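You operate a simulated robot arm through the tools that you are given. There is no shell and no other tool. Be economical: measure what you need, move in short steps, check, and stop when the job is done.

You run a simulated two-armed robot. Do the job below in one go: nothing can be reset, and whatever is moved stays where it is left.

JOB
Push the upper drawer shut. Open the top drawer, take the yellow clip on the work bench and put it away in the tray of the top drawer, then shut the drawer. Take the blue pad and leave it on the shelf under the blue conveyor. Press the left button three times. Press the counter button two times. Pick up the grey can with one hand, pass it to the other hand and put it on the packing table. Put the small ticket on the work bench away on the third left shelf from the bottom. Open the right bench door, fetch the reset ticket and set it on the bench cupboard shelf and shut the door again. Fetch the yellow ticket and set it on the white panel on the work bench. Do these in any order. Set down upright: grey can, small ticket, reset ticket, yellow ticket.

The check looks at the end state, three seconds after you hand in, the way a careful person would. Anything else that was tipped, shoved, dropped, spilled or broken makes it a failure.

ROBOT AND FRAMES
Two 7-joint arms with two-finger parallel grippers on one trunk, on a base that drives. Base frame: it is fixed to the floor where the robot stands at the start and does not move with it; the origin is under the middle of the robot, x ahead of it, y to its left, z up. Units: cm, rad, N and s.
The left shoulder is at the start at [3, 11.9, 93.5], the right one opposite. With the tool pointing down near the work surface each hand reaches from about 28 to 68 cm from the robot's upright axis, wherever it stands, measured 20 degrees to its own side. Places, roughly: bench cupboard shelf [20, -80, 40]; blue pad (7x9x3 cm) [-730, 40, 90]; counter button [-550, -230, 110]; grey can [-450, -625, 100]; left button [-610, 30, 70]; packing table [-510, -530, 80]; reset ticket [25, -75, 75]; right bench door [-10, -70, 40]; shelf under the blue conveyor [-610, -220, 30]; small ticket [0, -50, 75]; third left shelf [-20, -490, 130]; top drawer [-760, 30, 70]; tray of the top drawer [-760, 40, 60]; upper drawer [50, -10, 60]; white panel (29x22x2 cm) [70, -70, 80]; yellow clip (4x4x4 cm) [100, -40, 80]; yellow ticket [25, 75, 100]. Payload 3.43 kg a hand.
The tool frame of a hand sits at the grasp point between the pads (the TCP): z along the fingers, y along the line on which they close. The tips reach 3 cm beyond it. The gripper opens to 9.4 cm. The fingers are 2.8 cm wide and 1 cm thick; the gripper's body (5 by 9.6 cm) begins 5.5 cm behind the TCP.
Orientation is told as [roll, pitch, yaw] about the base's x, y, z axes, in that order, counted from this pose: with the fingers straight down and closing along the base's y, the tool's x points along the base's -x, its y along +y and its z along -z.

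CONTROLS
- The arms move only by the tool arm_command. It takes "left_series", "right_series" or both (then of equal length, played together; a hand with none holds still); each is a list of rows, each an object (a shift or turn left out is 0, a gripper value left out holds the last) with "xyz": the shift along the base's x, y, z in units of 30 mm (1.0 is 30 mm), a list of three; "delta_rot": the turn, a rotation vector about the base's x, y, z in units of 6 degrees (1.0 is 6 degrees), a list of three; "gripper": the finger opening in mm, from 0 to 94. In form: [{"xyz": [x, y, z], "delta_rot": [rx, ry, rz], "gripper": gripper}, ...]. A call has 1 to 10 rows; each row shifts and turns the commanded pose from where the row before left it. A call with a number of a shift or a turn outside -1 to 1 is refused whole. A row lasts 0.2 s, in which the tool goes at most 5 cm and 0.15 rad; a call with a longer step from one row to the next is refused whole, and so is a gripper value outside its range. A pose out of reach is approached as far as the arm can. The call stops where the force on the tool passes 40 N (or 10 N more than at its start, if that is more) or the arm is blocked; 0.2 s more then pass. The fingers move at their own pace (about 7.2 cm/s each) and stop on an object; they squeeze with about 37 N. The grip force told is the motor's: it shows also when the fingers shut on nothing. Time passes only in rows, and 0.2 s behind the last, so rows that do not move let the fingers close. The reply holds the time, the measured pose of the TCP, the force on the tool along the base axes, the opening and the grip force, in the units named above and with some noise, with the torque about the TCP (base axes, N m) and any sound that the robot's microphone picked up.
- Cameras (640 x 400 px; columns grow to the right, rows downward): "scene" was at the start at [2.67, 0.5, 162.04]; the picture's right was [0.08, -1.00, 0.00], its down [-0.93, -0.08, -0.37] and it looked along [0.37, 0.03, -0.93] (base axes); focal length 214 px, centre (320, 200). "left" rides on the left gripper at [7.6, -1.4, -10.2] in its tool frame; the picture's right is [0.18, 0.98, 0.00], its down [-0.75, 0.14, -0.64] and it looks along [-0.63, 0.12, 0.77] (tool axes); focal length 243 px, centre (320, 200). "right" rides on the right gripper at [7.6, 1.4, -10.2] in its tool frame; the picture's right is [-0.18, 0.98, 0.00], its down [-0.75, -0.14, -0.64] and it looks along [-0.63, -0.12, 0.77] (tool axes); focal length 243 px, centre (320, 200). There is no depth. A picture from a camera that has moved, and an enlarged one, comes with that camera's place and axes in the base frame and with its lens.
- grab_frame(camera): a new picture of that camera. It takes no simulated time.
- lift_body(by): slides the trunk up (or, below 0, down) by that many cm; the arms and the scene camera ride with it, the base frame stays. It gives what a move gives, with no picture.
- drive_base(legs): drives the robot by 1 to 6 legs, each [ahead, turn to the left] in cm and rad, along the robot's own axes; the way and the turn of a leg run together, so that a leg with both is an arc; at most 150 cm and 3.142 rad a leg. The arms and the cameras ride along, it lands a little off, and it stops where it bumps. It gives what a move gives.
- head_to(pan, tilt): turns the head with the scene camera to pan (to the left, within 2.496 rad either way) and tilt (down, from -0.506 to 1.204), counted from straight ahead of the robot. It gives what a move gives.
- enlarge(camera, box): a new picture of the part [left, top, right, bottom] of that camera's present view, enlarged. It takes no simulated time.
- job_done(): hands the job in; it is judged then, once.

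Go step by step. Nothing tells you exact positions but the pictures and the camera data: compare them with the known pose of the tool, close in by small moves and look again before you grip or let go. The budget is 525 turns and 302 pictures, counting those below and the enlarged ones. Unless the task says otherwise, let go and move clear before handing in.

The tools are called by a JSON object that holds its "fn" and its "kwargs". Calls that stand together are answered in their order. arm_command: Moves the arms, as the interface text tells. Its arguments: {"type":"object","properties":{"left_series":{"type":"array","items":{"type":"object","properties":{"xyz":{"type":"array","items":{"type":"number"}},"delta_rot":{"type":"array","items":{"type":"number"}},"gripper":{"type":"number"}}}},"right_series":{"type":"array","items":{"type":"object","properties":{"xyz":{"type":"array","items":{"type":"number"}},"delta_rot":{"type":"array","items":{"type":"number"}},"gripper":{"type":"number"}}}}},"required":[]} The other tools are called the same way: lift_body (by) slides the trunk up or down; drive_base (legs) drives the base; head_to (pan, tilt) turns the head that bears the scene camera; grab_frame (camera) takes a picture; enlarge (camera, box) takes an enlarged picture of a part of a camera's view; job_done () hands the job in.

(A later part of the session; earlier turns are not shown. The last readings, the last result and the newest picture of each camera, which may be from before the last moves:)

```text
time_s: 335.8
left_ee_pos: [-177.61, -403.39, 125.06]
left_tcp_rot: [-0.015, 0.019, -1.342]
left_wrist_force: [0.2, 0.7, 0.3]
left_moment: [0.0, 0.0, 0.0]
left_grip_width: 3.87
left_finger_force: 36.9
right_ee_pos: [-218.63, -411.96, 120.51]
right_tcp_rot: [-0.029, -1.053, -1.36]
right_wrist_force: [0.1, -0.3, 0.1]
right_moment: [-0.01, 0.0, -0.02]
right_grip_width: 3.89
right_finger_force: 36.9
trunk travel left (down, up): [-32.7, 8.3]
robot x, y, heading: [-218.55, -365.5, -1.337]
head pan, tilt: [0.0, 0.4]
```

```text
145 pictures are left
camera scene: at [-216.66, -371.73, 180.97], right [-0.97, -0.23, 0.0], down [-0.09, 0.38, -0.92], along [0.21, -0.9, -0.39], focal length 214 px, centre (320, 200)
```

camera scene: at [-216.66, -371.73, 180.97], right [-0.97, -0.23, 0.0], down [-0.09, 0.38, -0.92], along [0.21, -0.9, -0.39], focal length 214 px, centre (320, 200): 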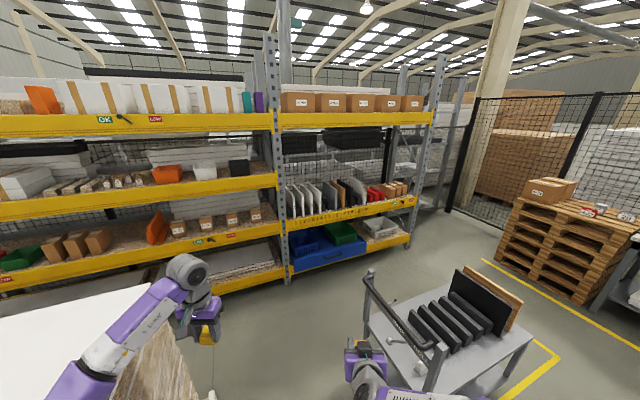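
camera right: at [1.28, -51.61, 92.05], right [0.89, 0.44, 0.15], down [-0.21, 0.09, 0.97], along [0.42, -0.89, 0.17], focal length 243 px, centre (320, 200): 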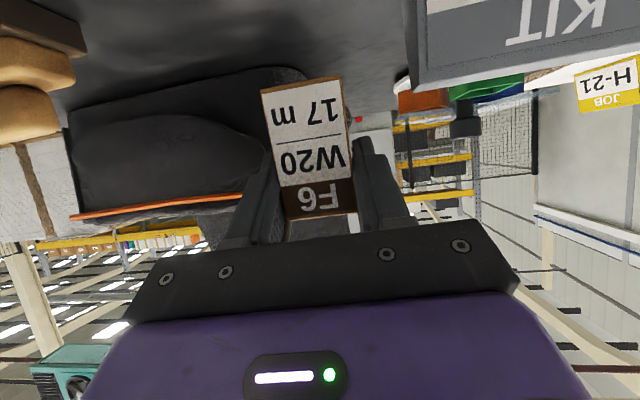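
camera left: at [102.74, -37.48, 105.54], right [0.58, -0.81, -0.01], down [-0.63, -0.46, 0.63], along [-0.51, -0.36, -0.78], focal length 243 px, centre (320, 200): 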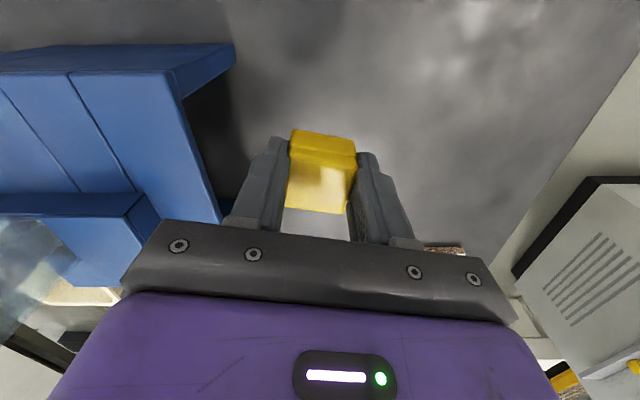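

The rack front is farther than thought (n≈-371), leaving over 1 m in front of it. I'll pass the stack on its right and approach the left bay's right end.

{"fn": "drive_base", "kwargs": {"legs": [[0, -0.57], [44, 0], [0, 0.945], [75, 0]]}}

{"fn": "grab_frame", "kwargs": {"camera": "scene"}}

```text
time_s: 346.1
left_ee_pos: [-138.12, -488.16, 125.09]
left_tcp_rot: [-0.014, 0.02, -0.966]
left_wrist_force: [0.3, -0.1, -0.1]
left_moment: [0.0, 0.03, 0.02]
left_grip_width: 3.88
left_finger_force: 36.9
right_ee_pos: [-173.07, -511.14, 120.48]
right_tcp_rot: [-0.029, -1.053, -0.982]
right_wrist_force: [0.3, 0.1, 0.5]
right_moment: [0.03, 0.01, -0.01]
right_grip_width: 3.88
right_finger_force: 37.2
trunk travel left (down, up): [-32.7, 8.3]
robot x, y, heading: [-189.64, -467.75, -0.962]
head pan, tilt: [0.0, 0.4]
```

```text
144 pictures are left
camera scene: at [-186.08, -473.03, 180.97], right [-0.82, -0.57, 0.0], down [-0.22, 0.32, -0.92], along [0.53, -0.76, -0.39], focal length 214 px, centre (320, 200)
```

scene: 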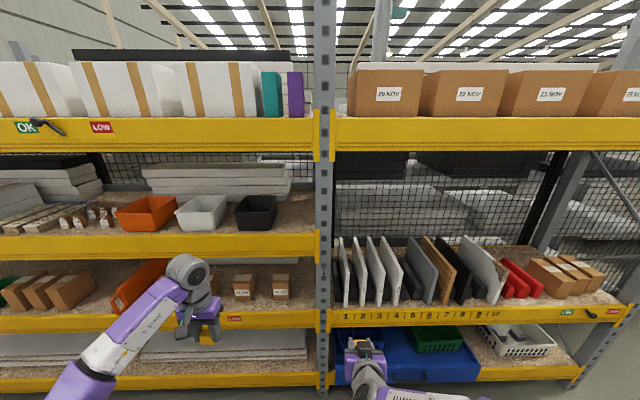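

A free spot lies on the third shelf between the black bin and the mid upright (a≈-412, surface z≈124). Raise the trunk, pull the left hand back, and set the right hand at height.

{"fn": "lift_body", "kwargs": {"by": 8}}

{"fn": "arm_command", "kwargs": {"left_series": [{"xyz": [-0.4, 0.6, 0.2]}, {"xyz": [-0.4, 0.6, 0.2]}, {"xyz": [-0.4, 0.6, 0.2]}, {"xyz": [-0.4, 0.6, 0.2]}, {}], "right_series": [{"xyz": [0.5, 0.3, 0.8]}, {"xyz": [0.5, 0.3, 0.8]}, {"xyz": [0.5, 0.3, 0.8]}, {"xyz": [0.5, 0.3, 0.8]}, {"xyz": [0.5, 0.3, 0.3]}]}}

{"fn": "grab_frame", "kwargs": {"camera": "right"}}

```text
time_s: 347.3
left_ee_pos: [-138.05, -487.99, 133.18]
left_tcp_rot: [-0.014, 0.018, -0.964]
left_wrist_force: [-0.8, 0.0, -0.2]
left_moment: [0.0, 0.02, 0.01]
left_grip_width: 3.87
left_finger_force: 37.2
right_ee_pos: [-173.09, -511.17, 128.34]
right_tcp_rot: [-0.029, -1.052, -0.984]
right_wrist_force: [-0.7, -0.8, -0.2]
right_moment: [0.03, 0.01, -0.04]
right_grip_width: 3.92
right_finger_force: 36.8
trunk travel left (down, up): [-40.7, 0.3]
robot x, y, heading: [-189.88, -467.92, -0.967]
head pan, tilt: [0.0, 0.4]
```

```text
time_s: 348.5
left_ee_pos: [-142.77, -480.92, 135.49]
left_tcp_rot: [-0.013, 0.02, -0.966]
left_wrist_force: [1.2, -0.3, -0.3]
left_moment: [0.03, -0.01, -0.03]
left_grip_width: 3.88
left_finger_force: 37.4
right_ee_pos: [-165.48, -506.73, 138.93]
right_tcp_rot: [-0.03, -1.053, -0.981]
right_wrist_force: [0.4, -0.3, -0.5]
right_moment: [-0.01, 0.0, 0.0]
right_grip_width: 3.92
right_finger_force: 37.2
trunk travel left (down, up): [-40.7, 0.3]
robot x, y, heading: [-189.56, -468.16, -0.962]
head pan, tilt: [0.0, 0.4]
```

```text
143 pictures are left
camera right: at [-171.15, -495.24, 137.49], right [0.88, 0.45, 0.14], down [-0.21, 0.09, 0.97], along [0.42, -0.89, 0.17], focal length 243 px, centre (320, 200)
```

right: 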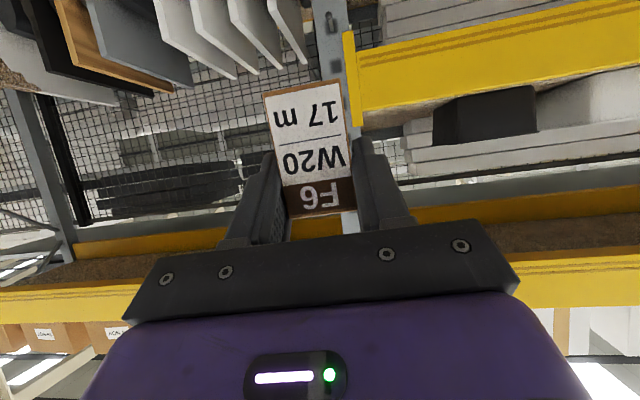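

{"fn": "arm_command", "kwargs": {"right_series": [{"xyz": [0.8, 0.55, 0]}, {"xyz": [0.8, 0.55, 0]}, {"xyz": [0.8, 0.55, 0]}, {"xyz": [0.8, 0.55, 0]}, {"xyz": [0.7, 0.5, 0]}]}}

{"fn": "drive_base", "kwargs": {"legs": [[28, 0]]}}

{"fn": "grab_frame", "kwargs": {"camera": "right"}}

{"fn": "grab_frame", "kwargs": {"camera": "scene"}}

```text
time_s: 349.7
left_ee_pos: [-142.96, -480.87, 135.58]
left_tcp_rot: [-0.015, 0.019, -0.965]
left_wrist_force: [-0.2, 0.4, 0.2]
left_moment: [0.03, 0.02, 0.01]
left_grip_width: 3.9
left_finger_force: 36.8
right_ee_pos: [-153.96, -498.46, 138.83]
right_tcp_rot: [-0.03, -1.053, -0.982]
right_wrist_force: [0.1, 0.3, -0.1]
right_moment: [0.01, -0.03, 0.0]
right_grip_width: 3.93
right_finger_force: 37.2
trunk travel left (down, up): [-40.7, 0.3]
robot x, y, heading: [-189.69, -467.99, -0.957]
head pan, tilt: [0.0, 0.4]
```

```text
time_s: 351.7
left_ee_pos: [-126.6, -503.53, 135.56]
left_tcp_rot: [-0.012, 0.016, -0.959]
left_wrist_force: [-1.2, -0.9, 0.2]
left_moment: [0.0, 0.02, -0.03]
left_grip_width: 3.91
left_finger_force: 37.2
right_ee_pos: [-137.51, -521.35, 138.94]
right_tcp_rot: [-0.03, -1.055, -0.976]
right_wrist_force: [-0.4, -0.5, 0.9]
right_moment: [-0.01, -0.02, 0.01]
right_grip_width: 3.92
right_finger_force: 37.6
trunk travel left (down, up): [-40.7, 0.3]
robot x, y, heading: [-173.3, -490.95, -0.953]
head pan, tilt: [0.0, 0.4]
```

```text
142 pictures are left
camera right: at [-143.38, -509.96, 137.41], right [0.88, 0.46, 0.15], down [-0.21, 0.09, 0.97], along [0.43, -0.89, 0.17], focal length 243 px, centre (320, 200)
```

right: 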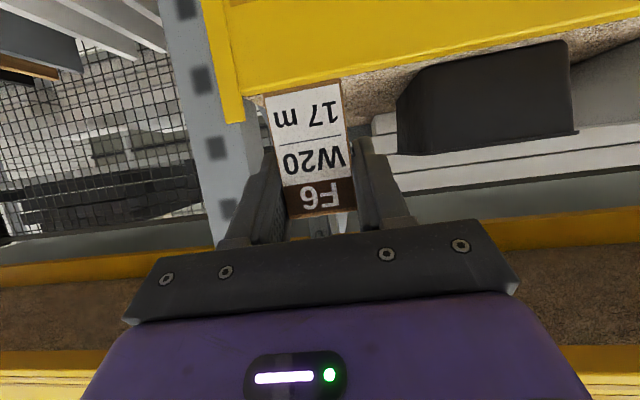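

```text
141 pictures are left
camera scene: at [-169.92, -495.99, 188.98], right [-0.82, -0.58, 0.0], down [-0.22, 0.32, -0.92], along [0.53, -0.75, -0.39], focal length 214 px, centre (320, 200)
```

scene: 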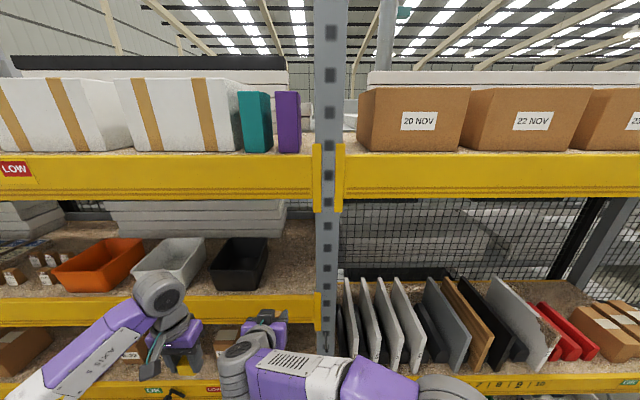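

The shelf surface is about z=129 with the front at n≈-366. Drive a bit more and then extend the arm.

{"fn": "drive_base", "kwargs": {"legs": [[10, 0]]}}

{"fn": "arm_command", "kwargs": {"right_series": [{"xyz": [0.56, -0.82, 0]}, {"xyz": [0.56, -0.82, 0]}, {"xyz": [0.56, -0.82, 0]}, {"xyz": [0.56, -0.82, 0]}]}}

{"fn": "grab_frame", "kwargs": {"camera": "right"}}

{"fn": "grab_frame", "kwargs": {"camera": "scene"}}

```text
time_s: 352.8
left_ee_pos: [-121.03, -511.71, 135.56]
left_tcp_rot: [-0.014, 0.019, -0.96]
left_wrist_force: [-0.7, -0.6, 0.4]
left_moment: [0.02, 0.03, 0.01]
left_grip_width: 3.9
left_finger_force: 37.3
right_ee_pos: [-131.77, -529.4, 138.98]
right_tcp_rot: [-0.028, -1.054, -0.975]
right_wrist_force: [0.6, 0.2, -0.5]
right_moment: [-0.01, 0.01, 0.01]
right_grip_width: 3.91
right_finger_force: 36.6
trunk travel left (down, up): [-40.7, 0.3]
robot x, y, heading: [-167.56, -499.2, -0.955]
head pan, tilt: [0.0, 0.4]
```

```text
time_s: 353.8
left_ee_pos: [-120.94, -511.8, 135.55]
left_tcp_rot: [-0.015, 0.019, -0.958]
left_wrist_force: [-0.5, -0.5, -0.1]
left_moment: [0.01, -0.01, -0.04]
left_grip_width: 3.9
left_finger_force: 37.4
right_ee_pos: [-124.99, -539.36, 138.83]
right_tcp_rot: [-0.03, -1.054, -0.974]
right_wrist_force: [1.0, -0.1, -0.3]
right_moment: [0.02, 0.02, 0.01]
right_grip_width: 3.92
right_finger_force: 37.1
trunk travel left (down, up): [-40.7, 0.3]
robot x, y, heading: [-167.62, -499.02, -0.955]
head pan, tilt: [0.0, 0.4]
```

```text
140 pictures are left
camera right: at [-130.92, -527.97, 137.34], right [0.88, 0.46, 0.15], down [-0.21, 0.09, 0.97], along [0.43, -0.89, 0.17], focal length 243 px, centre (320, 200)
```

right: 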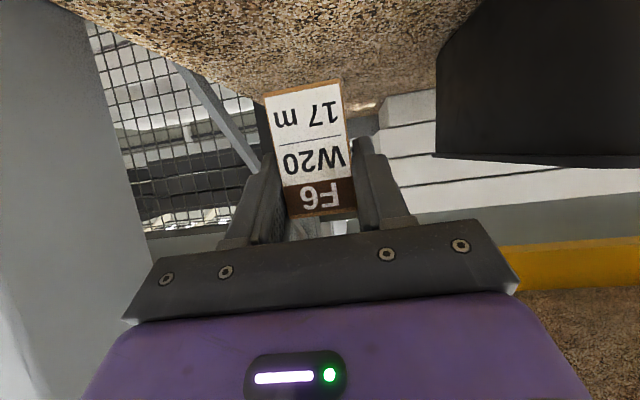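

```text
139 pictures are left
camera scene: at [-164.08, -504.22, 188.96], right [-0.82, -0.58, 0.0], down [-0.23, 0.32, -0.92], along [0.53, -0.75, -0.39], focal length 214 px, centre (320, 200)
```

scene: 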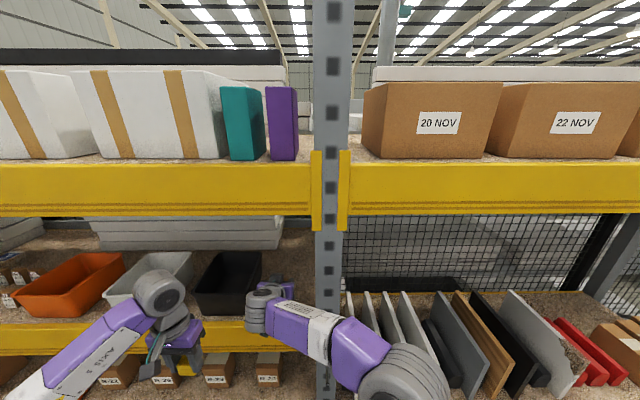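

{"fn": "arm_command", "kwargs": {"right_series": [{"xyz": [0.56, -0.82, 0]}, {"xyz": [0.56, -0.82, -0.3]}, {"xyz": [0, 0, -0.5]}, {"xyz": [0, 0, -0.3]}]}}

{"fn": "grab_frame", "kwargs": {"camera": "right"}}

```text
time_s: 354.8
left_ee_pos: [-120.96, -511.66, 135.6]
left_tcp_rot: [-0.014, 0.021, -0.958]
left_wrist_force: [-0.1, -0.5, -0.3]
left_moment: [-0.01, -0.02, 0.0]
left_grip_width: 3.88
left_finger_force: 37.2
right_ee_pos: [-121.72, -544.14, 135.67]
right_tcp_rot: [-0.028, -1.054, -0.975]
right_wrist_force: [0.2, -0.6, -0.8]
right_moment: [-0.03, -0.01, 0.0]
right_grip_width: 3.89
right_finger_force: 36.9
trunk travel left (down, up): [-40.7, 0.3]
robot x, y, heading: [-167.94, -499.0, -0.958]
head pan, tilt: [0.0, 0.4]
```

```text
138 pictures are left
camera right: at [-127.53, -532.8, 134.08], right [0.88, 0.46, 0.15], down [-0.21, 0.09, 0.97], along [0.43, -0.89, 0.17], focal length 243 px, centre (320, 200)
```

right: 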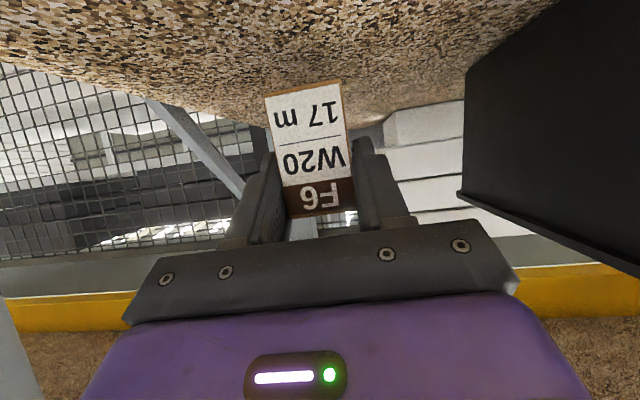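

Lower in small steps.

{"fn": "arm_command", "kwargs": {"right_series": [{"xyz": [0, 0, -0.3]}]}}

{"fn": "arm_command", "kwargs": {"right_series": [{"xyz": [0, 0, -0.2]}]}}

{"fn": "grab_frame", "kwargs": {"camera": "right"}}

```text
time_s: 355.2
left_ee_pos: [-120.89, -511.68, 135.69]
left_tcp_rot: [-0.013, 0.018, -0.956]
left_wrist_force: [0.0, 0.0, -0.2]
left_moment: [-0.03, 0.03, 0.0]
left_grip_width: 3.88
left_finger_force: 37.3
right_ee_pos: [-121.71, -544.05, 134.82]
right_tcp_rot: [-0.03, -1.054, -0.976]
right_wrist_force: [0.5, -0.3, 0.7]
right_moment: [-0.05, -0.02, -0.02]
right_grip_width: 3.91
right_finger_force: 37.3
trunk travel left (down, up): [-40.7, 0.3]
robot x, y, heading: [-168.15, -499.06, -0.954]
head pan, tilt: [0.0, 0.4]
```

```text
time_s: 355.6
left_ee_pos: [-120.98, -511.75, 135.6]
left_tcp_rot: [-0.015, 0.021, -0.958]
left_wrist_force: [0.2, -0.2, 1.2]
left_moment: [0.02, -0.04, -0.01]
left_grip_width: 3.86
left_finger_force: 37.1
right_ee_pos: [-121.62, -544.12, 134.31]
right_tcp_rot: [-0.029, -1.053, -0.974]
right_wrist_force: [-0.9, 0.6, -1.2]
right_moment: [-0.02, -0.01, 0.0]
right_grip_width: 3.91
right_finger_force: 36.9
trunk travel left (down, up): [-40.7, 0.3]
robot x, y, heading: [-167.76, -499.29, -0.957]
head pan, tilt: [0.0, 0.4]
```

```text
137 pictures are left
camera right: at [-127.46, -532.71, 132.66], right [0.88, 0.46, 0.15], down [-0.21, 0.09, 0.97], along [0.43, -0.89, 0.17], focal length 243 px, centre (320, 200)
```

right: 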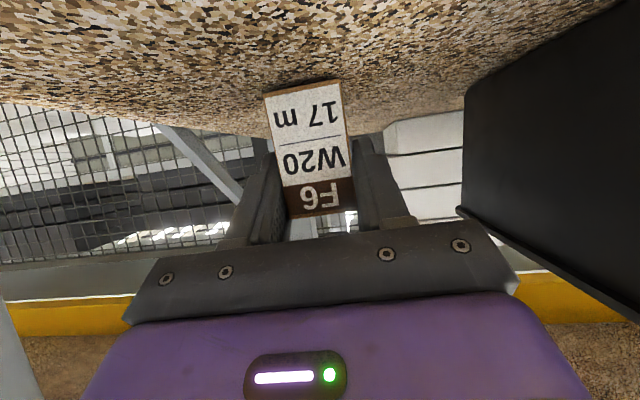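

{"fn": "arm_command", "kwargs": {"right_series": [{"xyz": [0, 0, -0.2]}, {"xyz": [0, 0, -0.2]}]}}

{"fn": "arm_command", "kwargs": {"right_series": [{"xyz": [0, 0, -0.15]}]}}

{"fn": "grab_frame", "kwargs": {"camera": "right"}}

```text
time_s: 356.2
left_ee_pos: [-120.98, -511.5, 135.7]
left_tcp_rot: [-0.013, 0.017, -0.96]
left_wrist_force: [-0.6, -0.5, -0.1]
left_moment: [0.01, -0.03, 0.0]
left_grip_width: 3.86
left_finger_force: 37.0
right_ee_pos: [-121.72, -544.05, 133.77]
right_tcp_rot: [-0.018, -1.07, -0.983]
right_wrist_force: [5.3, -1.8, 29.3]
right_moment: [0.2, -0.16, -0.01]
right_grip_width: 3.93
right_finger_force: 37.0
trunk travel left (down, up): [-40.7, 0.3]
robot x, y, heading: [-168.11, -499.12, -0.959]
head pan, tilt: [0.0, 0.4]
```

```text
time_s: 356.6
left_ee_pos: [-121.13, -511.29, 135.69]
left_tcp_rot: [-0.014, 0.016, -0.958]
left_wrist_force: [-0.5, 1.0, 0.2]
left_moment: [-0.01, 0.0, 0.02]
left_grip_width: 3.89
left_finger_force: 37.2
right_ee_pos: [-121.72, -544.04, 133.3]
right_tcp_rot: [-0.018, -1.068, -0.985]
right_wrist_force: [4.9, 1.4, 32.4]
right_moment: [0.26, -0.19, 0.01]
right_grip_width: 3.94
right_finger_force: 36.5
trunk travel left (down, up): [-40.7, 0.3]
robot x, y, heading: [-168.05, -499.02, -0.954]
head pan, tilt: [0.0, 0.4]
```

```text
136 pictures are left
camera right: at [-127.61, -532.65, 131.6], right [0.88, 0.46, 0.15], down [-0.22, 0.1, 0.97], along [0.43, -0.88, 0.18], focal length 243 px, centre (320, 200)
```

right: 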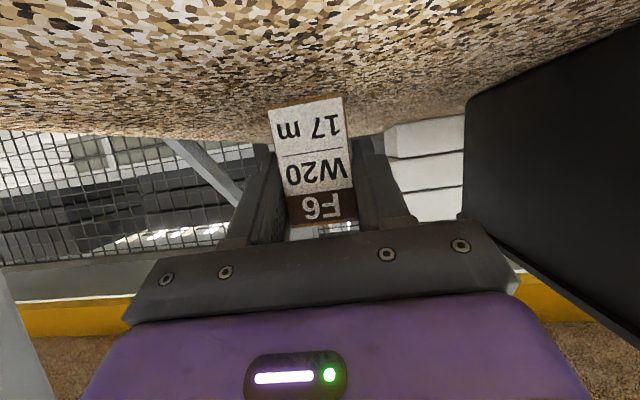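

Contact (the ticket slid up slightly in the grip). Ease and release.

{"fn": "arm_command", "kwargs": {"right_series": [{"xyz": [0, 0, 0.08]}, {"gripper": 60}, {}, {}]}}

{"fn": "grab_frame", "kwargs": {"camera": "right"}}

```text
time_s: 357.6
left_ee_pos: [-120.93, -511.68, 135.48]
left_tcp_rot: [-0.012, 0.019, -0.959]
left_wrist_force: [-0.1, -0.1, 0.0]
left_moment: [0.0, 0.03, -0.01]
left_grip_width: 3.87
left_finger_force: 36.8
right_ee_pos: [-121.76, -544.14, 132.66]
right_tcp_rot: [-0.031, -1.055, -0.974]
right_wrist_force: [0.2, 0.0, 0.2]
right_moment: [0.04, 0.0, 0.04]
right_grip_width: 6.0
right_finger_force: 0.1
trunk travel left (down, up): [-40.7, 0.3]
robot x, y, heading: [-167.55, -498.95, -0.955]
head pan, tilt: [0.0, 0.4]
```

```text
135 pictures are left
camera right: at [-127.6, -532.83, 131.17], right [0.88, 0.46, 0.15], down [-0.21, 0.09, 0.97], along [0.43, -0.89, 0.17], focal length 243 px, centre (320, 200)
```

right: 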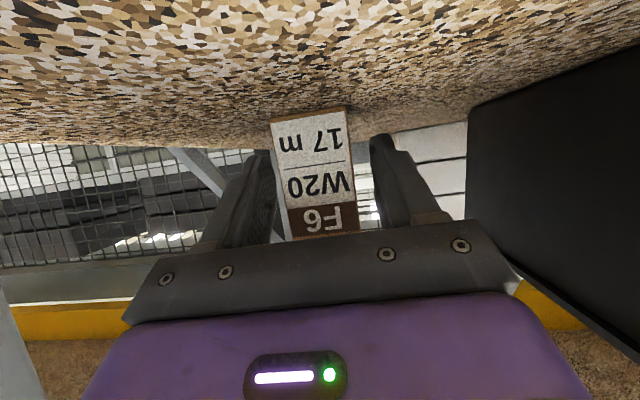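

Upright. Raise slightly and back straight out.

{"fn": "arm_command", "kwargs": {"right_series": [{"xyz": [0, 0, 0.4]}]}}

{"fn": "drive_base", "kwargs": {"legs": [[-32, 0]]}}

{"fn": "grab_frame", "kwargs": {"camera": "scene"}}

```text
time_s: 358.0
left_ee_pos: [-120.95, -511.6, 135.61]
left_tcp_rot: [-0.012, 0.019, -0.957]
left_wrist_force: [0.0, 1.5, -0.6]
left_moment: [0.0, -0.03, -0.01]
left_grip_width: 3.86
left_finger_force: 37.3
right_ee_pos: [-121.68, -544.06, 133.95]
right_tcp_rot: [-0.028, -1.056, -0.975]
right_wrist_force: [-0.1, 0.1, 0.3]
right_moment: [0.03, 0.0, 0.02]
right_grip_width: 5.99
right_finger_force: 0.1
trunk travel left (down, up): [-40.7, 0.3]
robot x, y, heading: [-167.97, -498.84, -0.953]
head pan, tilt: [0.0, 0.4]
```

```text
time_s: 360.2
left_ee_pos: [-139.44, -485.58, 135.55]
left_tcp_rot: [-0.012, 0.02, -0.959]
left_wrist_force: [0.6, 0.3, -1.5]
left_moment: [-0.01, -0.02, -0.01]
left_grip_width: 3.86
left_finger_force: 36.9
right_ee_pos: [-140.3, -518.16, 133.91]
right_tcp_rot: [-0.027, -1.054, -0.978]
right_wrist_force: [0.2, 0.7, 0.7]
right_moment: [-0.01, 0.03, 0.03]
right_grip_width: 5.98
right_finger_force: 0.1
trunk travel left (down, up): [-40.7, 0.3]
robot x, y, heading: [-186.41, -472.78, -0.955]
head pan, tilt: [0.0, 0.4]
```

```text
134 pictures are left
camera scene: at [-182.68, -477.91, 188.97], right [-0.82, -0.58, 0.0], down [-0.22, 0.32, -0.92], along [0.53, -0.75, -0.39], focal length 214 px, centre (320, 200)
```

scene: 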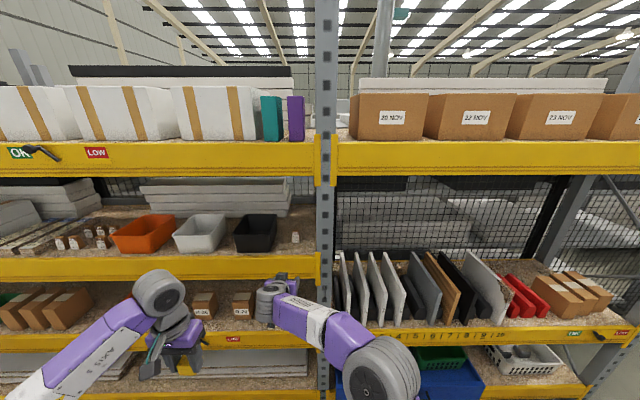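

The small ticket stands on the third shelf. Now back out and survey the way toward the -x side.

{"fn": "drive_base", "kwargs": {"legs": [[-40, 0], [0, -1.57]]}}

{"fn": "head_to", "kwargs": {"pan": 0.0, "tilt": 0.3}}

{"fn": "grab_frame", "kwargs": {"camera": "scene"}}

{"fn": "head_to", "kwargs": {"pan": -0.9, "tilt": 0.3}}

{"fn": "grab_frame", "kwargs": {"camera": "scene"}}

```text
time_s: 363.7
left_ee_pos: [-165.62, -462.11, 135.65]
left_tcp_rot: [-0.012, 0.02, -1.159]
left_wrist_force: [0.7, -0.8, 0.1]
left_moment: [0.02, 0.0, -0.01]
left_grip_width: 3.88
left_finger_force: 36.5
right_ee_pos: [-172.91, -493.79, 133.88]
right_tcp_rot: [-0.026, -1.054, -1.176]
right_wrist_force: [-0.2, -0.7, 0.2]
right_moment: [-0.02, 0.01, 0.0]
right_grip_width: 5.97
right_finger_force: 0.1
trunk travel left (down, up): [-40.7, 0.3]
robot x, y, heading: [-208.9, -440.72, -1.153]
head pan, tilt: [0.0, 0.4]
stopped in leg 2: the robot was blocked; the commanded pose is now the measured one
```

```text
time_s: 364.4
left_ee_pos: [-165.59, -462.19, 135.66]
left_tcp_rot: [-0.013, 0.019, -1.159]
left_wrist_force: [0.1, 0.4, -0.2]
left_moment: [0.0, -0.02, 0.03]
left_grip_width: 3.9
left_finger_force: 37.0
right_ee_pos: [-172.81, -493.59, 133.95]
right_tcp_rot: [-0.029, -1.054, -1.176]
right_wrist_force: [0.0, 0.0, 0.3]
right_moment: [0.03, 0.0, 0.02]
right_grip_width: 5.98
right_finger_force: 0.0
trunk travel left (down, up): [-40.7, 0.3]
robot x, y, heading: [-209.22, -440.58, -1.154]
head pan, tilt: [0.0, 0.3]
```

```text
133 pictures are left
camera scene: at [-206.45, -446.02, 189.89], right [-0.91, -0.4, 0.0], down [-0.12, 0.27, -0.96], along [0.39, -0.87, -0.3], focal length 214 px, centre (320, 200)
```

scene: 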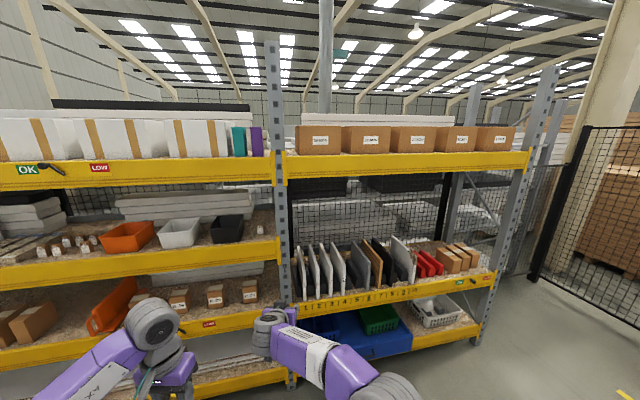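

```text
time_s: 365.6
left_ee_pos: [-165.69, -462.05, 135.59]
left_tcp_rot: [-0.013, 0.019, -1.159]
left_wrist_force: [0.0, 0.7, -1.0]
left_moment: [-0.01, -0.01, 0.03]
left_grip_width: 3.88
left_finger_force: 36.9
right_ee_pos: [-172.79, -493.72, 133.92]
right_tcp_rot: [-0.028, -1.055, -1.174]
right_wrist_force: [0.6, -0.4, 0.6]
right_moment: [-0.02, -0.03, 0.02]
right_grip_width: 5.98
right_finger_force: 0.1
trunk travel left (down, up): [-40.7, 0.3]
robot x, y, heading: [-209.06, -440.28, -1.155]
head pan, tilt: [-0.901, 0.3]
```

```text
132 pictures are left
camera scene: at [-214.55, -445.73, 189.9], right [-0.89, 0.47, 0.0], down [0.14, 0.26, -0.96], along [-0.44, -0.85, -0.3], focal length 214 px, centre (320, 200)
```

scene: 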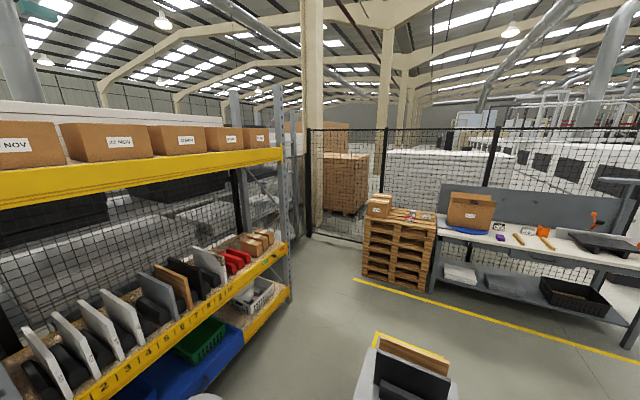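

The turn was blocked. I'll look closely around the robot.

{"fn": "head_to", "kwargs": {"pan": -1.0, "tilt": 0.9}}

{"fn": "grab_frame", "kwargs": {"camera": "scene"}}

{"fn": "head_to", "kwargs": {"pan": 1.4, "tilt": 0.8}}

{"fn": "grab_frame", "kwargs": {"camera": "scene"}}

```text
time_s: 366.6
left_ee_pos: [-165.6, -461.95, 135.71]
left_tcp_rot: [-0.012, 0.018, -1.159]
left_wrist_force: [0.3, -0.3, 0.2]
left_moment: [0.0, 0.04, 0.01]
left_grip_width: 3.9
left_finger_force: 36.9
right_ee_pos: [-172.77, -493.61, 133.89]
right_tcp_rot: [-0.029, -1.052, -1.175]
right_wrist_force: [0.0, 0.6, -0.6]
right_moment: [0.03, -0.04, 0.01]
right_grip_width: 6.03
right_finger_force: 0.0
trunk travel left (down, up): [-40.7, 0.3]
robot x, y, heading: [-208.95, -440.09, -1.154]
head pan, tilt: [-1.0, 0.901]
```

```text
131 pictures are left
camera scene: at [-214.37, -443.77, 184.68], right [-0.83, 0.55, 0.0], down [0.43, 0.65, -0.62], along [-0.34, -0.52, -0.78], focal length 214 px, centre (320, 200)
```

scene: 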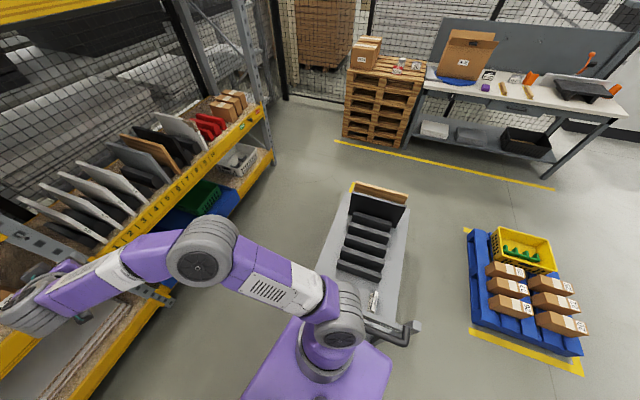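

```text
time_s: 368.8
left_ee_pos: [-165.62, -461.79, 135.61]
left_tcp_rot: [-0.011, 0.019, -1.157]
left_wrist_force: [0.6, 0.8, -1.0]
left_moment: [0.01, -0.02, 0.02]
left_grip_width: 3.88
left_finger_force: 37.2
right_ee_pos: [-172.89, -493.63, 133.94]
right_tcp_rot: [-0.027, -1.052, -1.174]
right_wrist_force: [-0.4, -1.6, -0.2]
right_moment: [-0.04, 0.01, 0.0]
right_grip_width: 6.01
right_finger_force: 0.1
trunk travel left (down, up): [-40.7, 0.3]
robot x, y, heading: [-208.84, -440.31, -1.156]
head pan, tilt: [1.4, 0.799]
```

```text
130 pictures are left
camera scene: at [-202.38, -435.52, 185.46], right [0.24, -0.97, 0.0], down [-0.7, -0.17, -0.7], along [0.68, 0.17, -0.72], focal length 214 px, centre (320, 200)
```

scene: 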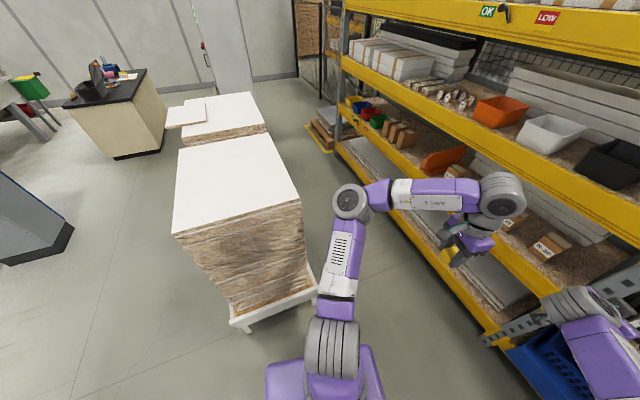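

The cart's handle is right beside my right rear. I'll turn slightly left and back straight out past it.

{"fn": "drive_base", "kwargs": {"legs": [[0, 0.09], [-60, 0]]}}

{"fn": "head_to", "kwargs": {"pan": -1.3, "tilt": 0.6}}

{"fn": "grab_frame", "kwargs": {"camera": "scene"}}

```text
time_s: 372.7
left_ee_pos: [-193.13, -405.22, 135.66]
left_tcp_rot: [-0.011, 0.02, -1.069]
left_wrist_force: [0.7, -0.3, -0.9]
left_moment: [-0.01, 0.01, -0.01]
left_grip_width: 3.89
left_finger_force: 37.4
right_ee_pos: [-197.54, -437.31, 133.95]
right_tcp_rot: [-0.027, -1.054, -1.088]
right_wrist_force: [0.3, 0.2, 0.2]
right_moment: [0.01, 0.0, -0.02]
right_grip_width: 5.98
right_finger_force: 0.0
trunk travel left (down, up): [-40.7, 0.3]
robot x, y, heading: [-238.77, -387.38, -1.06]
head pan, tilt: [1.4, 0.799]
```

```text
time_s: 375.1
left_ee_pos: [-193.12, -405.21, 135.72]
left_tcp_rot: [-0.011, 0.019, -1.069]
left_wrist_force: [0.3, 0.2, -0.4]
left_moment: [0.01, -0.01, 0.03]
left_grip_width: 3.89
left_finger_force: 36.9
right_ee_pos: [-197.49, -437.41, 133.95]
right_tcp_rot: [-0.028, -1.054, -1.085]
right_wrist_force: [1.5, 0.3, 0.0]
right_moment: [0.01, -0.01, 0.02]
right_grip_width: 6.01
right_finger_force: 0.0
trunk travel left (down, up): [-40.7, 0.3]
robot x, y, heading: [-237.82, -387.5, -1.065]
head pan, tilt: [-1.3, 0.6]
```

```text
129 pictures are left
camera scene: at [-246.0, -390.96, 187.15], right [-0.7, 0.71, 0.0], down [0.4, 0.4, -0.83], along [-0.59, -0.58, -0.56], focal length 214 px, centre (320, 200)
```

scene: 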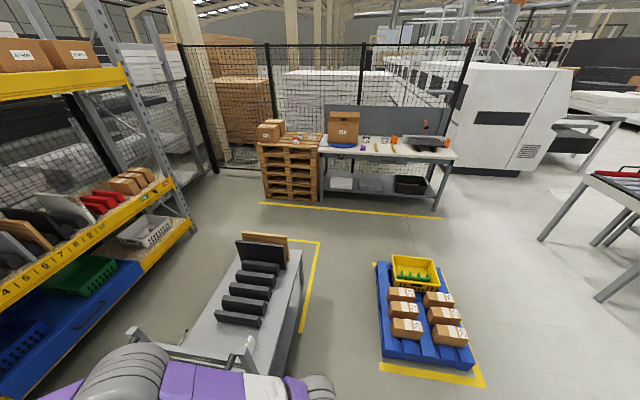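

{"fn": "drive_base", "kwargs": {"legs": [[-15, 0], [0, -1.75]]}}

{"fn": "head_to", "kwargs": {"pan": 0.0, "tilt": 0.35}}

{"fn": "grab_frame", "kwargs": {"camera": "scene"}}

{"fn": "head_to", "kwargs": {"pan": -0.9, "tilt": 0.35}}

{"fn": "grab_frame", "kwargs": {"camera": "scene"}}

```text
time_s: 380.7
left_ee_pos: [-271.86, -415.05, 135.58]
left_tcp_rot: [-0.012, 0.019, -2.835]
left_wrist_force: [0.2, 0.0, 0.1]
left_moment: [0.0, -0.02, 0.03]
left_grip_width: 3.83
left_finger_force: 37.2
right_ee_pos: [-302.45, -404.59, 133.93]
right_tcp_rot: [-0.028, -1.054, -2.854]
right_wrist_force: [0.5, -0.6, -0.7]
right_moment: [0.03, 0.01, -0.01]
right_grip_width: 5.99
right_finger_force: 0.0
trunk travel left (down, up): [-40.7, 0.3]
robot x, y, heading: [-245.52, -374.42, -2.835]
head pan, tilt: [-1.3, 0.6]
```

```text
time_s: 382.2
left_ee_pos: [-271.84, -415.09, 135.57]
left_tcp_rot: [-0.012, 0.02, -2.835]
left_wrist_force: [0.9, -0.4, -0.5]
left_moment: [0.01, 0.0, -0.03]
left_grip_width: 3.89
left_finger_force: 37.0
right_ee_pos: [-302.52, -404.62, 133.95]
right_tcp_rot: [-0.029, -1.055, -2.854]
right_wrist_force: [-0.3, -0.3, -0.1]
right_moment: [0.0, -0.03, 0.01]
right_grip_width: 5.99
right_finger_force: 0.1
trunk travel left (down, up): [-40.7, 0.3]
robot x, y, heading: [-245.48, -374.22, -2.833]
head pan, tilt: [0.0, 0.351]
```

```text
128 pictures are left
camera scene: at [-251.56, -376.13, 189.43], right [-0.3, 0.95, 0.0], down [0.33, 0.1, -0.94], along [-0.89, -0.29, -0.34], focal length 214 px, centre (320, 200)
```

scene: 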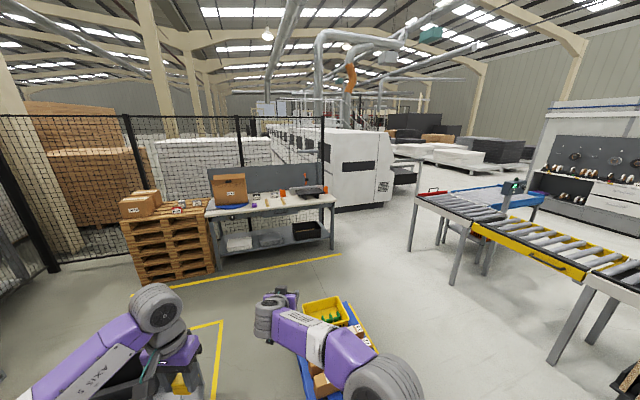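

```text
time_s: 383.4
left_ee_pos: [-271.84, -415.14, 135.6]
left_tcp_rot: [-0.013, 0.019, -2.835]
left_wrist_force: [-0.2, -0.2, -0.1]
left_moment: [0.01, -0.02, -0.01]
left_grip_width: 3.85
left_finger_force: 36.9
right_ee_pos: [-302.49, -404.65, 134.01]
right_tcp_rot: [-0.029, -1.055, -2.852]
right_wrist_force: [0.5, 0.8, 0.1]
right_moment: [0.02, -0.03, 0.0]
right_grip_width: 6.01
right_finger_force: 0.1
trunk travel left (down, up): [-40.7, 0.3]
robot x, y, heading: [-245.8, -374.2, -2.832]
head pan, tilt: [-0.901, 0.351]
```

```text
127 pictures are left
camera scene: at [-250.42, -368.12, 189.43], right [0.56, 0.83, 0.0], down [0.29, -0.19, -0.94], along [-0.78, 0.52, -0.34], focal length 214 px, centre (320, 200)
```

scene: 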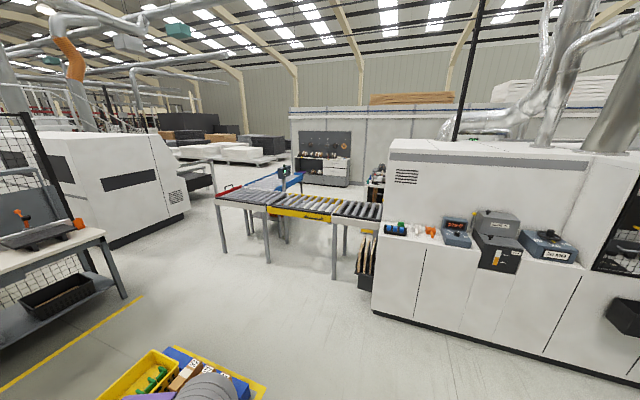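

I now see the layout: the roller/blue conveyors lie at about (-585,-210) and the drawer station near (-760,10). I'll drive along a clear lane between the pallet and the machine.

{"fn": "drive_base", "kwargs": {"legs": [[0, -1.27], [140, 0], [0, 1.57], [110, 0]]}}

{"fn": "head_to", "kwargs": {"pan": 0.0, "tilt": 0.45}}

{"fn": "grab_frame", "kwargs": {"camera": "scene"}}

```text
time_s: 402.6
left_ee_pos: [-428.31, -369.54, 135.67]
left_tcp_rot: [-0.012, 0.018, -2.526]
left_wrist_force: [-0.2, -1.2, -1.0]
left_moment: [-0.02, 0.0, 0.03]
left_grip_width: 3.86
left_finger_force: 36.5
right_ee_pos: [-460.8, -368.79, 134.01]
right_tcp_rot: [-0.029, -1.053, -2.545]
right_wrist_force: [-0.9, -0.4, 0.5]
right_moment: [0.03, 0.01, 0.02]
right_grip_width: 5.99
right_finger_force: 0.1
trunk travel left (down, up): [-40.7, 0.3]
robot x, y, heading: [-415.63, -322.7, -2.526]
head pan, tilt: [-0.901, 0.351]
```

```text
time_s: 403.8
left_ee_pos: [-428.19, -369.6, 135.57]
left_tcp_rot: [-0.013, 0.019, -2.528]
left_wrist_force: [0.1, 0.6, 0.0]
left_moment: [0.01, -0.03, 0.02]
left_grip_width: 3.9
left_finger_force: 36.7
right_ee_pos: [-460.83, -368.86, 133.97]
right_tcp_rot: [-0.027, -1.056, -2.545]
right_wrist_force: [-0.5, -0.1, -0.6]
right_moment: [0.01, 0.03, 0.0]
right_grip_width: 6.01
right_finger_force: 0.0
trunk travel left (down, up): [-40.7, 0.3]
robot x, y, heading: [-415.91, -322.95, -2.526]
head pan, tilt: [0.0, 0.45]
```

```text
126 pictures are left
camera scene: at [-420.72, -326.25, 188.51], right [-0.58, 0.82, 0.0], down [0.36, 0.25, -0.9], along [-0.73, -0.52, -0.44], focal length 214 px, centre (320, 200)
```

scene: 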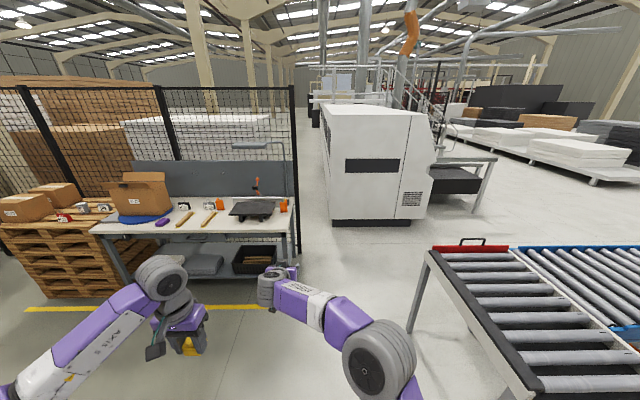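

{"fn": "drive_base", "kwargs": {"legs": [[0, -0.18], [90, 0], [86, 0], [0, -1.39]]}}

{"fn": "grab_frame", "kwargs": {"camera": "scene"}}

```text
time_s: 416.7
left_ee_pos: [-619.42, -382.36, 135.53]
left_tcp_rot: [-0.013, 0.017, 2.164]
left_wrist_force: [-0.1, 0.1, -0.9]
left_moment: [-0.03, 0.0, -0.02]
left_grip_width: 3.89
left_finger_force: 36.7
right_ee_pos: [-618.07, -350.04, 133.94]
right_tcp_rot: [-0.028, -1.054, 2.146]
right_wrist_force: [0.6, -0.2, -0.9]
right_moment: [-0.01, -0.04, 0.03]
right_grip_width: 6.02
right_finger_force: 0.1
trunk travel left (down, up): [-40.7, 0.3]
robot x, y, heading: [-572.71, -395.75, 2.168]
head pan, tilt: [0.0, 0.45]
```

```text
125 pictures are left
camera scene: at [-576.3, -390.81, 188.51], right [0.83, 0.56, 0.0], down [0.24, -0.36, -0.9], along [-0.51, 0.74, -0.44], focal length 214 px, centre (320, 200)
```

scene: 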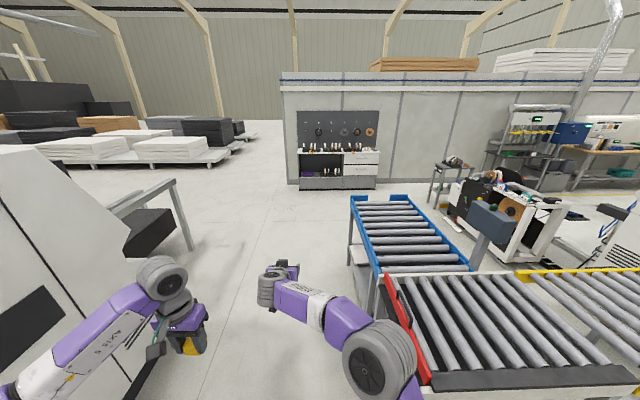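

The station ahead (pegboard, white drawers) is the drawer station; the blue conveyor is on the right. Driving around its left side to the station.

{"fn": "drive_base", "kwargs": {"legs": [[0, 0.42], [114, 0], [0, -0.41], [145, 0], [0, -1.0]]}}

{"fn": "head_to", "kwargs": {"pan": 0.3, "tilt": 0.45}}

{"fn": "grab_frame", "kwargs": {"camera": "scene"}}

```text
time_s: 434.3
left_ee_pos: [-767.16, -171.3, 135.62]
left_tcp_rot: [-0.013, 0.019, 1.173]
left_wrist_force: [0.6, 0.8, -0.1]
left_moment: [0.01, -0.01, -0.02]
left_grip_width: 3.9
left_finger_force: 37.1
right_ee_pos: [-739.28, -154.56, 133.9]
right_tcp_rot: [-0.028, -1.054, 1.157]
right_wrist_force: [-0.4, -0.2, 0.3]
right_moment: [-0.03, 0.0, 0.01]
right_grip_width: 6.02
right_finger_force: 0.1
trunk travel left (down, up): [-40.7, 0.3]
robot x, y, heading: [-752.97, -217.59, 1.177]
head pan, tilt: [0.0, 0.45]
```

```text
time_s: 435.1
left_ee_pos: [-767.16, -171.31, 135.59]
left_tcp_rot: [-0.012, 0.018, 1.176]
left_wrist_force: [0.1, 0.4, -0.7]
left_moment: [-0.02, -0.02, 0.04]
left_grip_width: 3.88
left_finger_force: 36.9
right_ee_pos: [-739.44, -154.46, 133.87]
right_tcp_rot: [-0.028, -1.053, 1.159]
right_wrist_force: [-0.3, -0.1, 0.4]
right_moment: [-0.02, 0.02, 0.01]
right_grip_width: 5.99
right_finger_force: 0.2
trunk travel left (down, up): [-40.7, 0.3]
robot x, y, heading: [-752.72, -218.14, 1.179]
head pan, tilt: [0.3, 0.45]
```

```text
124 pictures are left
camera scene: at [-753.27, -211.24, 188.51], right [1.0, -0.09, 0.0], down [-0.04, -0.43, -0.9], along [0.08, 0.9, -0.44], focal length 214 px, centre (320, 200)
```

scene: 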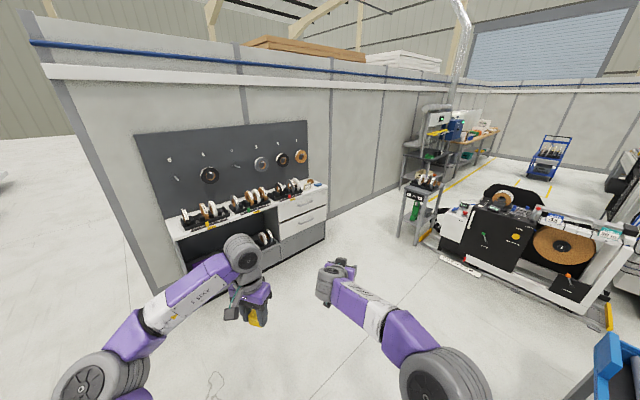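

{"fn": "drive_base", "kwargs": {"legs": [[80, 0], [84, 0], [0, 1.0]]}}

{"fn": "head_to", "kwargs": {"pan": 0.0, "tilt": 0.6}}

{"fn": "grab_frame", "kwargs": {"camera": "scene"}}

```text
time_s: 446.0
left_ee_pos: [-734.99, -54.0, 135.66]
left_tcp_rot: [-0.012, 0.019, 2.15]
left_wrist_force: [0.9, 0.0, 0.2]
left_moment: [-0.03, 0.0, 0.02]
left_grip_width: 3.86
left_finger_force: 37.2
right_ee_pos: [-733.06, -21.71, 134.01]
right_tcp_rot: [-0.027, -1.055, 2.133]
right_wrist_force: [0.4, -0.2, -0.5]
right_moment: [0.0, -0.01, 0.03]
right_grip_width: 6.0
right_finger_force: 0.2
trunk travel left (down, up): [-40.7, 0.3]
robot x, y, heading: [-688.43, -68.2, 2.155]
head pan, tilt: [0.3, 0.45]
```

```text
time_s: 446.8
left_ee_pos: [-735.0, -54.0, 135.64]
left_tcp_rot: [-0.011, 0.02, 2.15]
left_wrist_force: [0.2, -0.2, 0.8]
left_moment: [0.04, 0.0, 0.0]
left_grip_width: 3.89
left_finger_force: 36.7
right_ee_pos: [-733.18, -21.54, 133.85]
right_tcp_rot: [-0.029, -1.054, 2.133]
right_wrist_force: [-1.1, 0.2, -0.1]
right_moment: [-0.01, 0.0, 0.03]
right_grip_width: 5.98
right_finger_force: 0.0
trunk travel left (down, up): [-40.7, 0.3]
robot x, y, heading: [-688.49, -68.07, 2.152]
head pan, tilt: [0.0, 0.6]
```

```text
123 pictures are left
camera scene: at [-691.77, -63.35, 187.15], right [0.84, 0.55, 0.0], down [0.31, -0.47, -0.83], along [-0.45, 0.69, -0.56], focal length 214 px, centre (320, 200)
```

scene: 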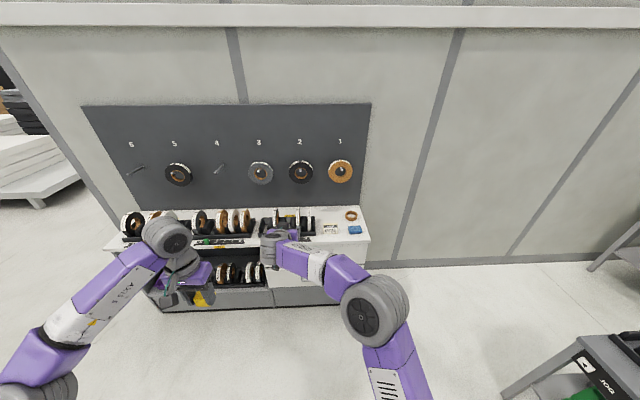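

{"fn": "lift_body", "kwargs": {"by": -26}}

{"fn": "arm_command", "kwargs": {"right_series": [{"xyz": [0.8, 0.57, 0]}, {"xyz": [0.8, 0.57, 0]}, {"xyz": [0.8, 0.57, 0]}, {"xyz": [0.8, 0.57, 0]}, {"xyz": [0.8, 0.57, 0]}]}}

{"fn": "grab_frame", "kwargs": {"camera": "scene"}}

{"fn": "grab_frame", "kwargs": {"camera": "right"}}

```text
time_s: 449.4
left_ee_pos: [-734.88, -53.98, 109.63]
left_tcp_rot: [-0.011, 0.02, 2.148]
left_wrist_force: [-0.7, -0.4, -0.6]
left_moment: [0.0, 0.01, 0.03]
left_grip_width: 3.88
left_finger_force: 36.7
right_ee_pos: [-733.0, -21.57, 107.83]
right_tcp_rot: [-0.027, -1.054, 2.132]
right_wrist_force: [0.5, -0.8, 0.5]
right_moment: [0.01, 0.02, -0.01]
right_grip_width: 6.02
right_finger_force: 0.0
trunk travel left (down, up): [-14.7, 26.3]
robot x, y, heading: [-688.46, -68.11, 2.15]
head pan, tilt: [0.0, 0.6]
```

```text
time_s: 450.6
left_ee_pos: [-735.01, -53.95, 109.75]
left_tcp_rot: [-0.014, 0.02, 2.147]
left_wrist_force: [-0.1, -0.7, 0.7]
left_moment: [0.02, 0.01, -0.03]
left_grip_width: 3.87
left_finger_force: 37.4
right_ee_pos: [-720.83, -13.02, 108.08]
right_tcp_rot: [-0.027, -1.054, 2.132]
right_wrist_force: [-0.1, 0.0, -0.7]
right_moment: [0.01, 0.01, 0.05]
right_grip_width: 6.0
right_finger_force: 0.0
trunk travel left (down, up): [-14.7, 26.3]
robot x, y, heading: [-688.64, -68.34, 2.149]
head pan, tilt: [0.0, 0.6]
```

```text
122 pictures are left
camera scene: at [-691.7, -63.32, 161.15], right [0.84, 0.55, 0.0], down [0.31, -0.47, -0.83], along [-0.45, 0.69, -0.56], focal length 214 px, centre (320, 200)
```

scene: 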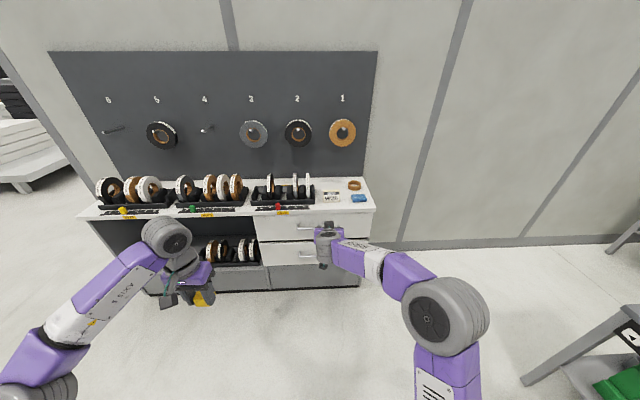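

```text
121 pictures are left
camera right: at [-715.78, -24.73, 106.41], right [-0.89, -0.43, 0.15], down [0.21, -0.09, 0.97], along [-0.4, 0.9, 0.17], focal length 243 px, centre (320, 200)
```

right: 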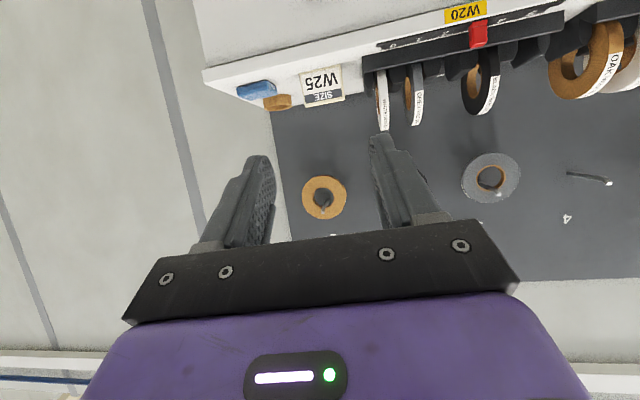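

{"fn": "enlarge", "kwargs": {"camera": "scene", "box": [230, 170, 390, 300]}}

```text
3.08 times, centred on (310, 235) of scene
camera zoom: at [-691.7, -63.32, 161.15], right [0.84, 0.55, 0.0], down [0.31, -0.47, -0.83], along [-0.45, 0.69, -0.56], focal length 660 px, centre (351, 92)
```

zoom: 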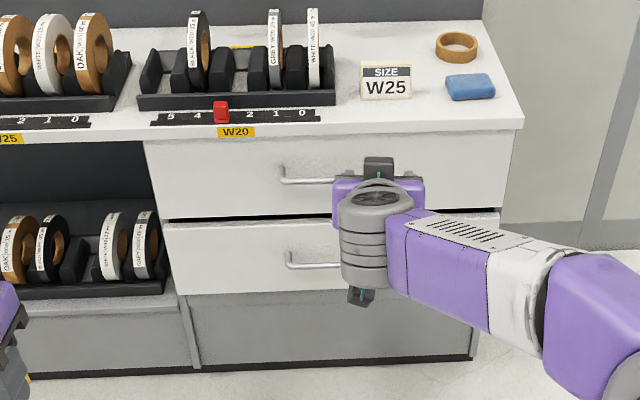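

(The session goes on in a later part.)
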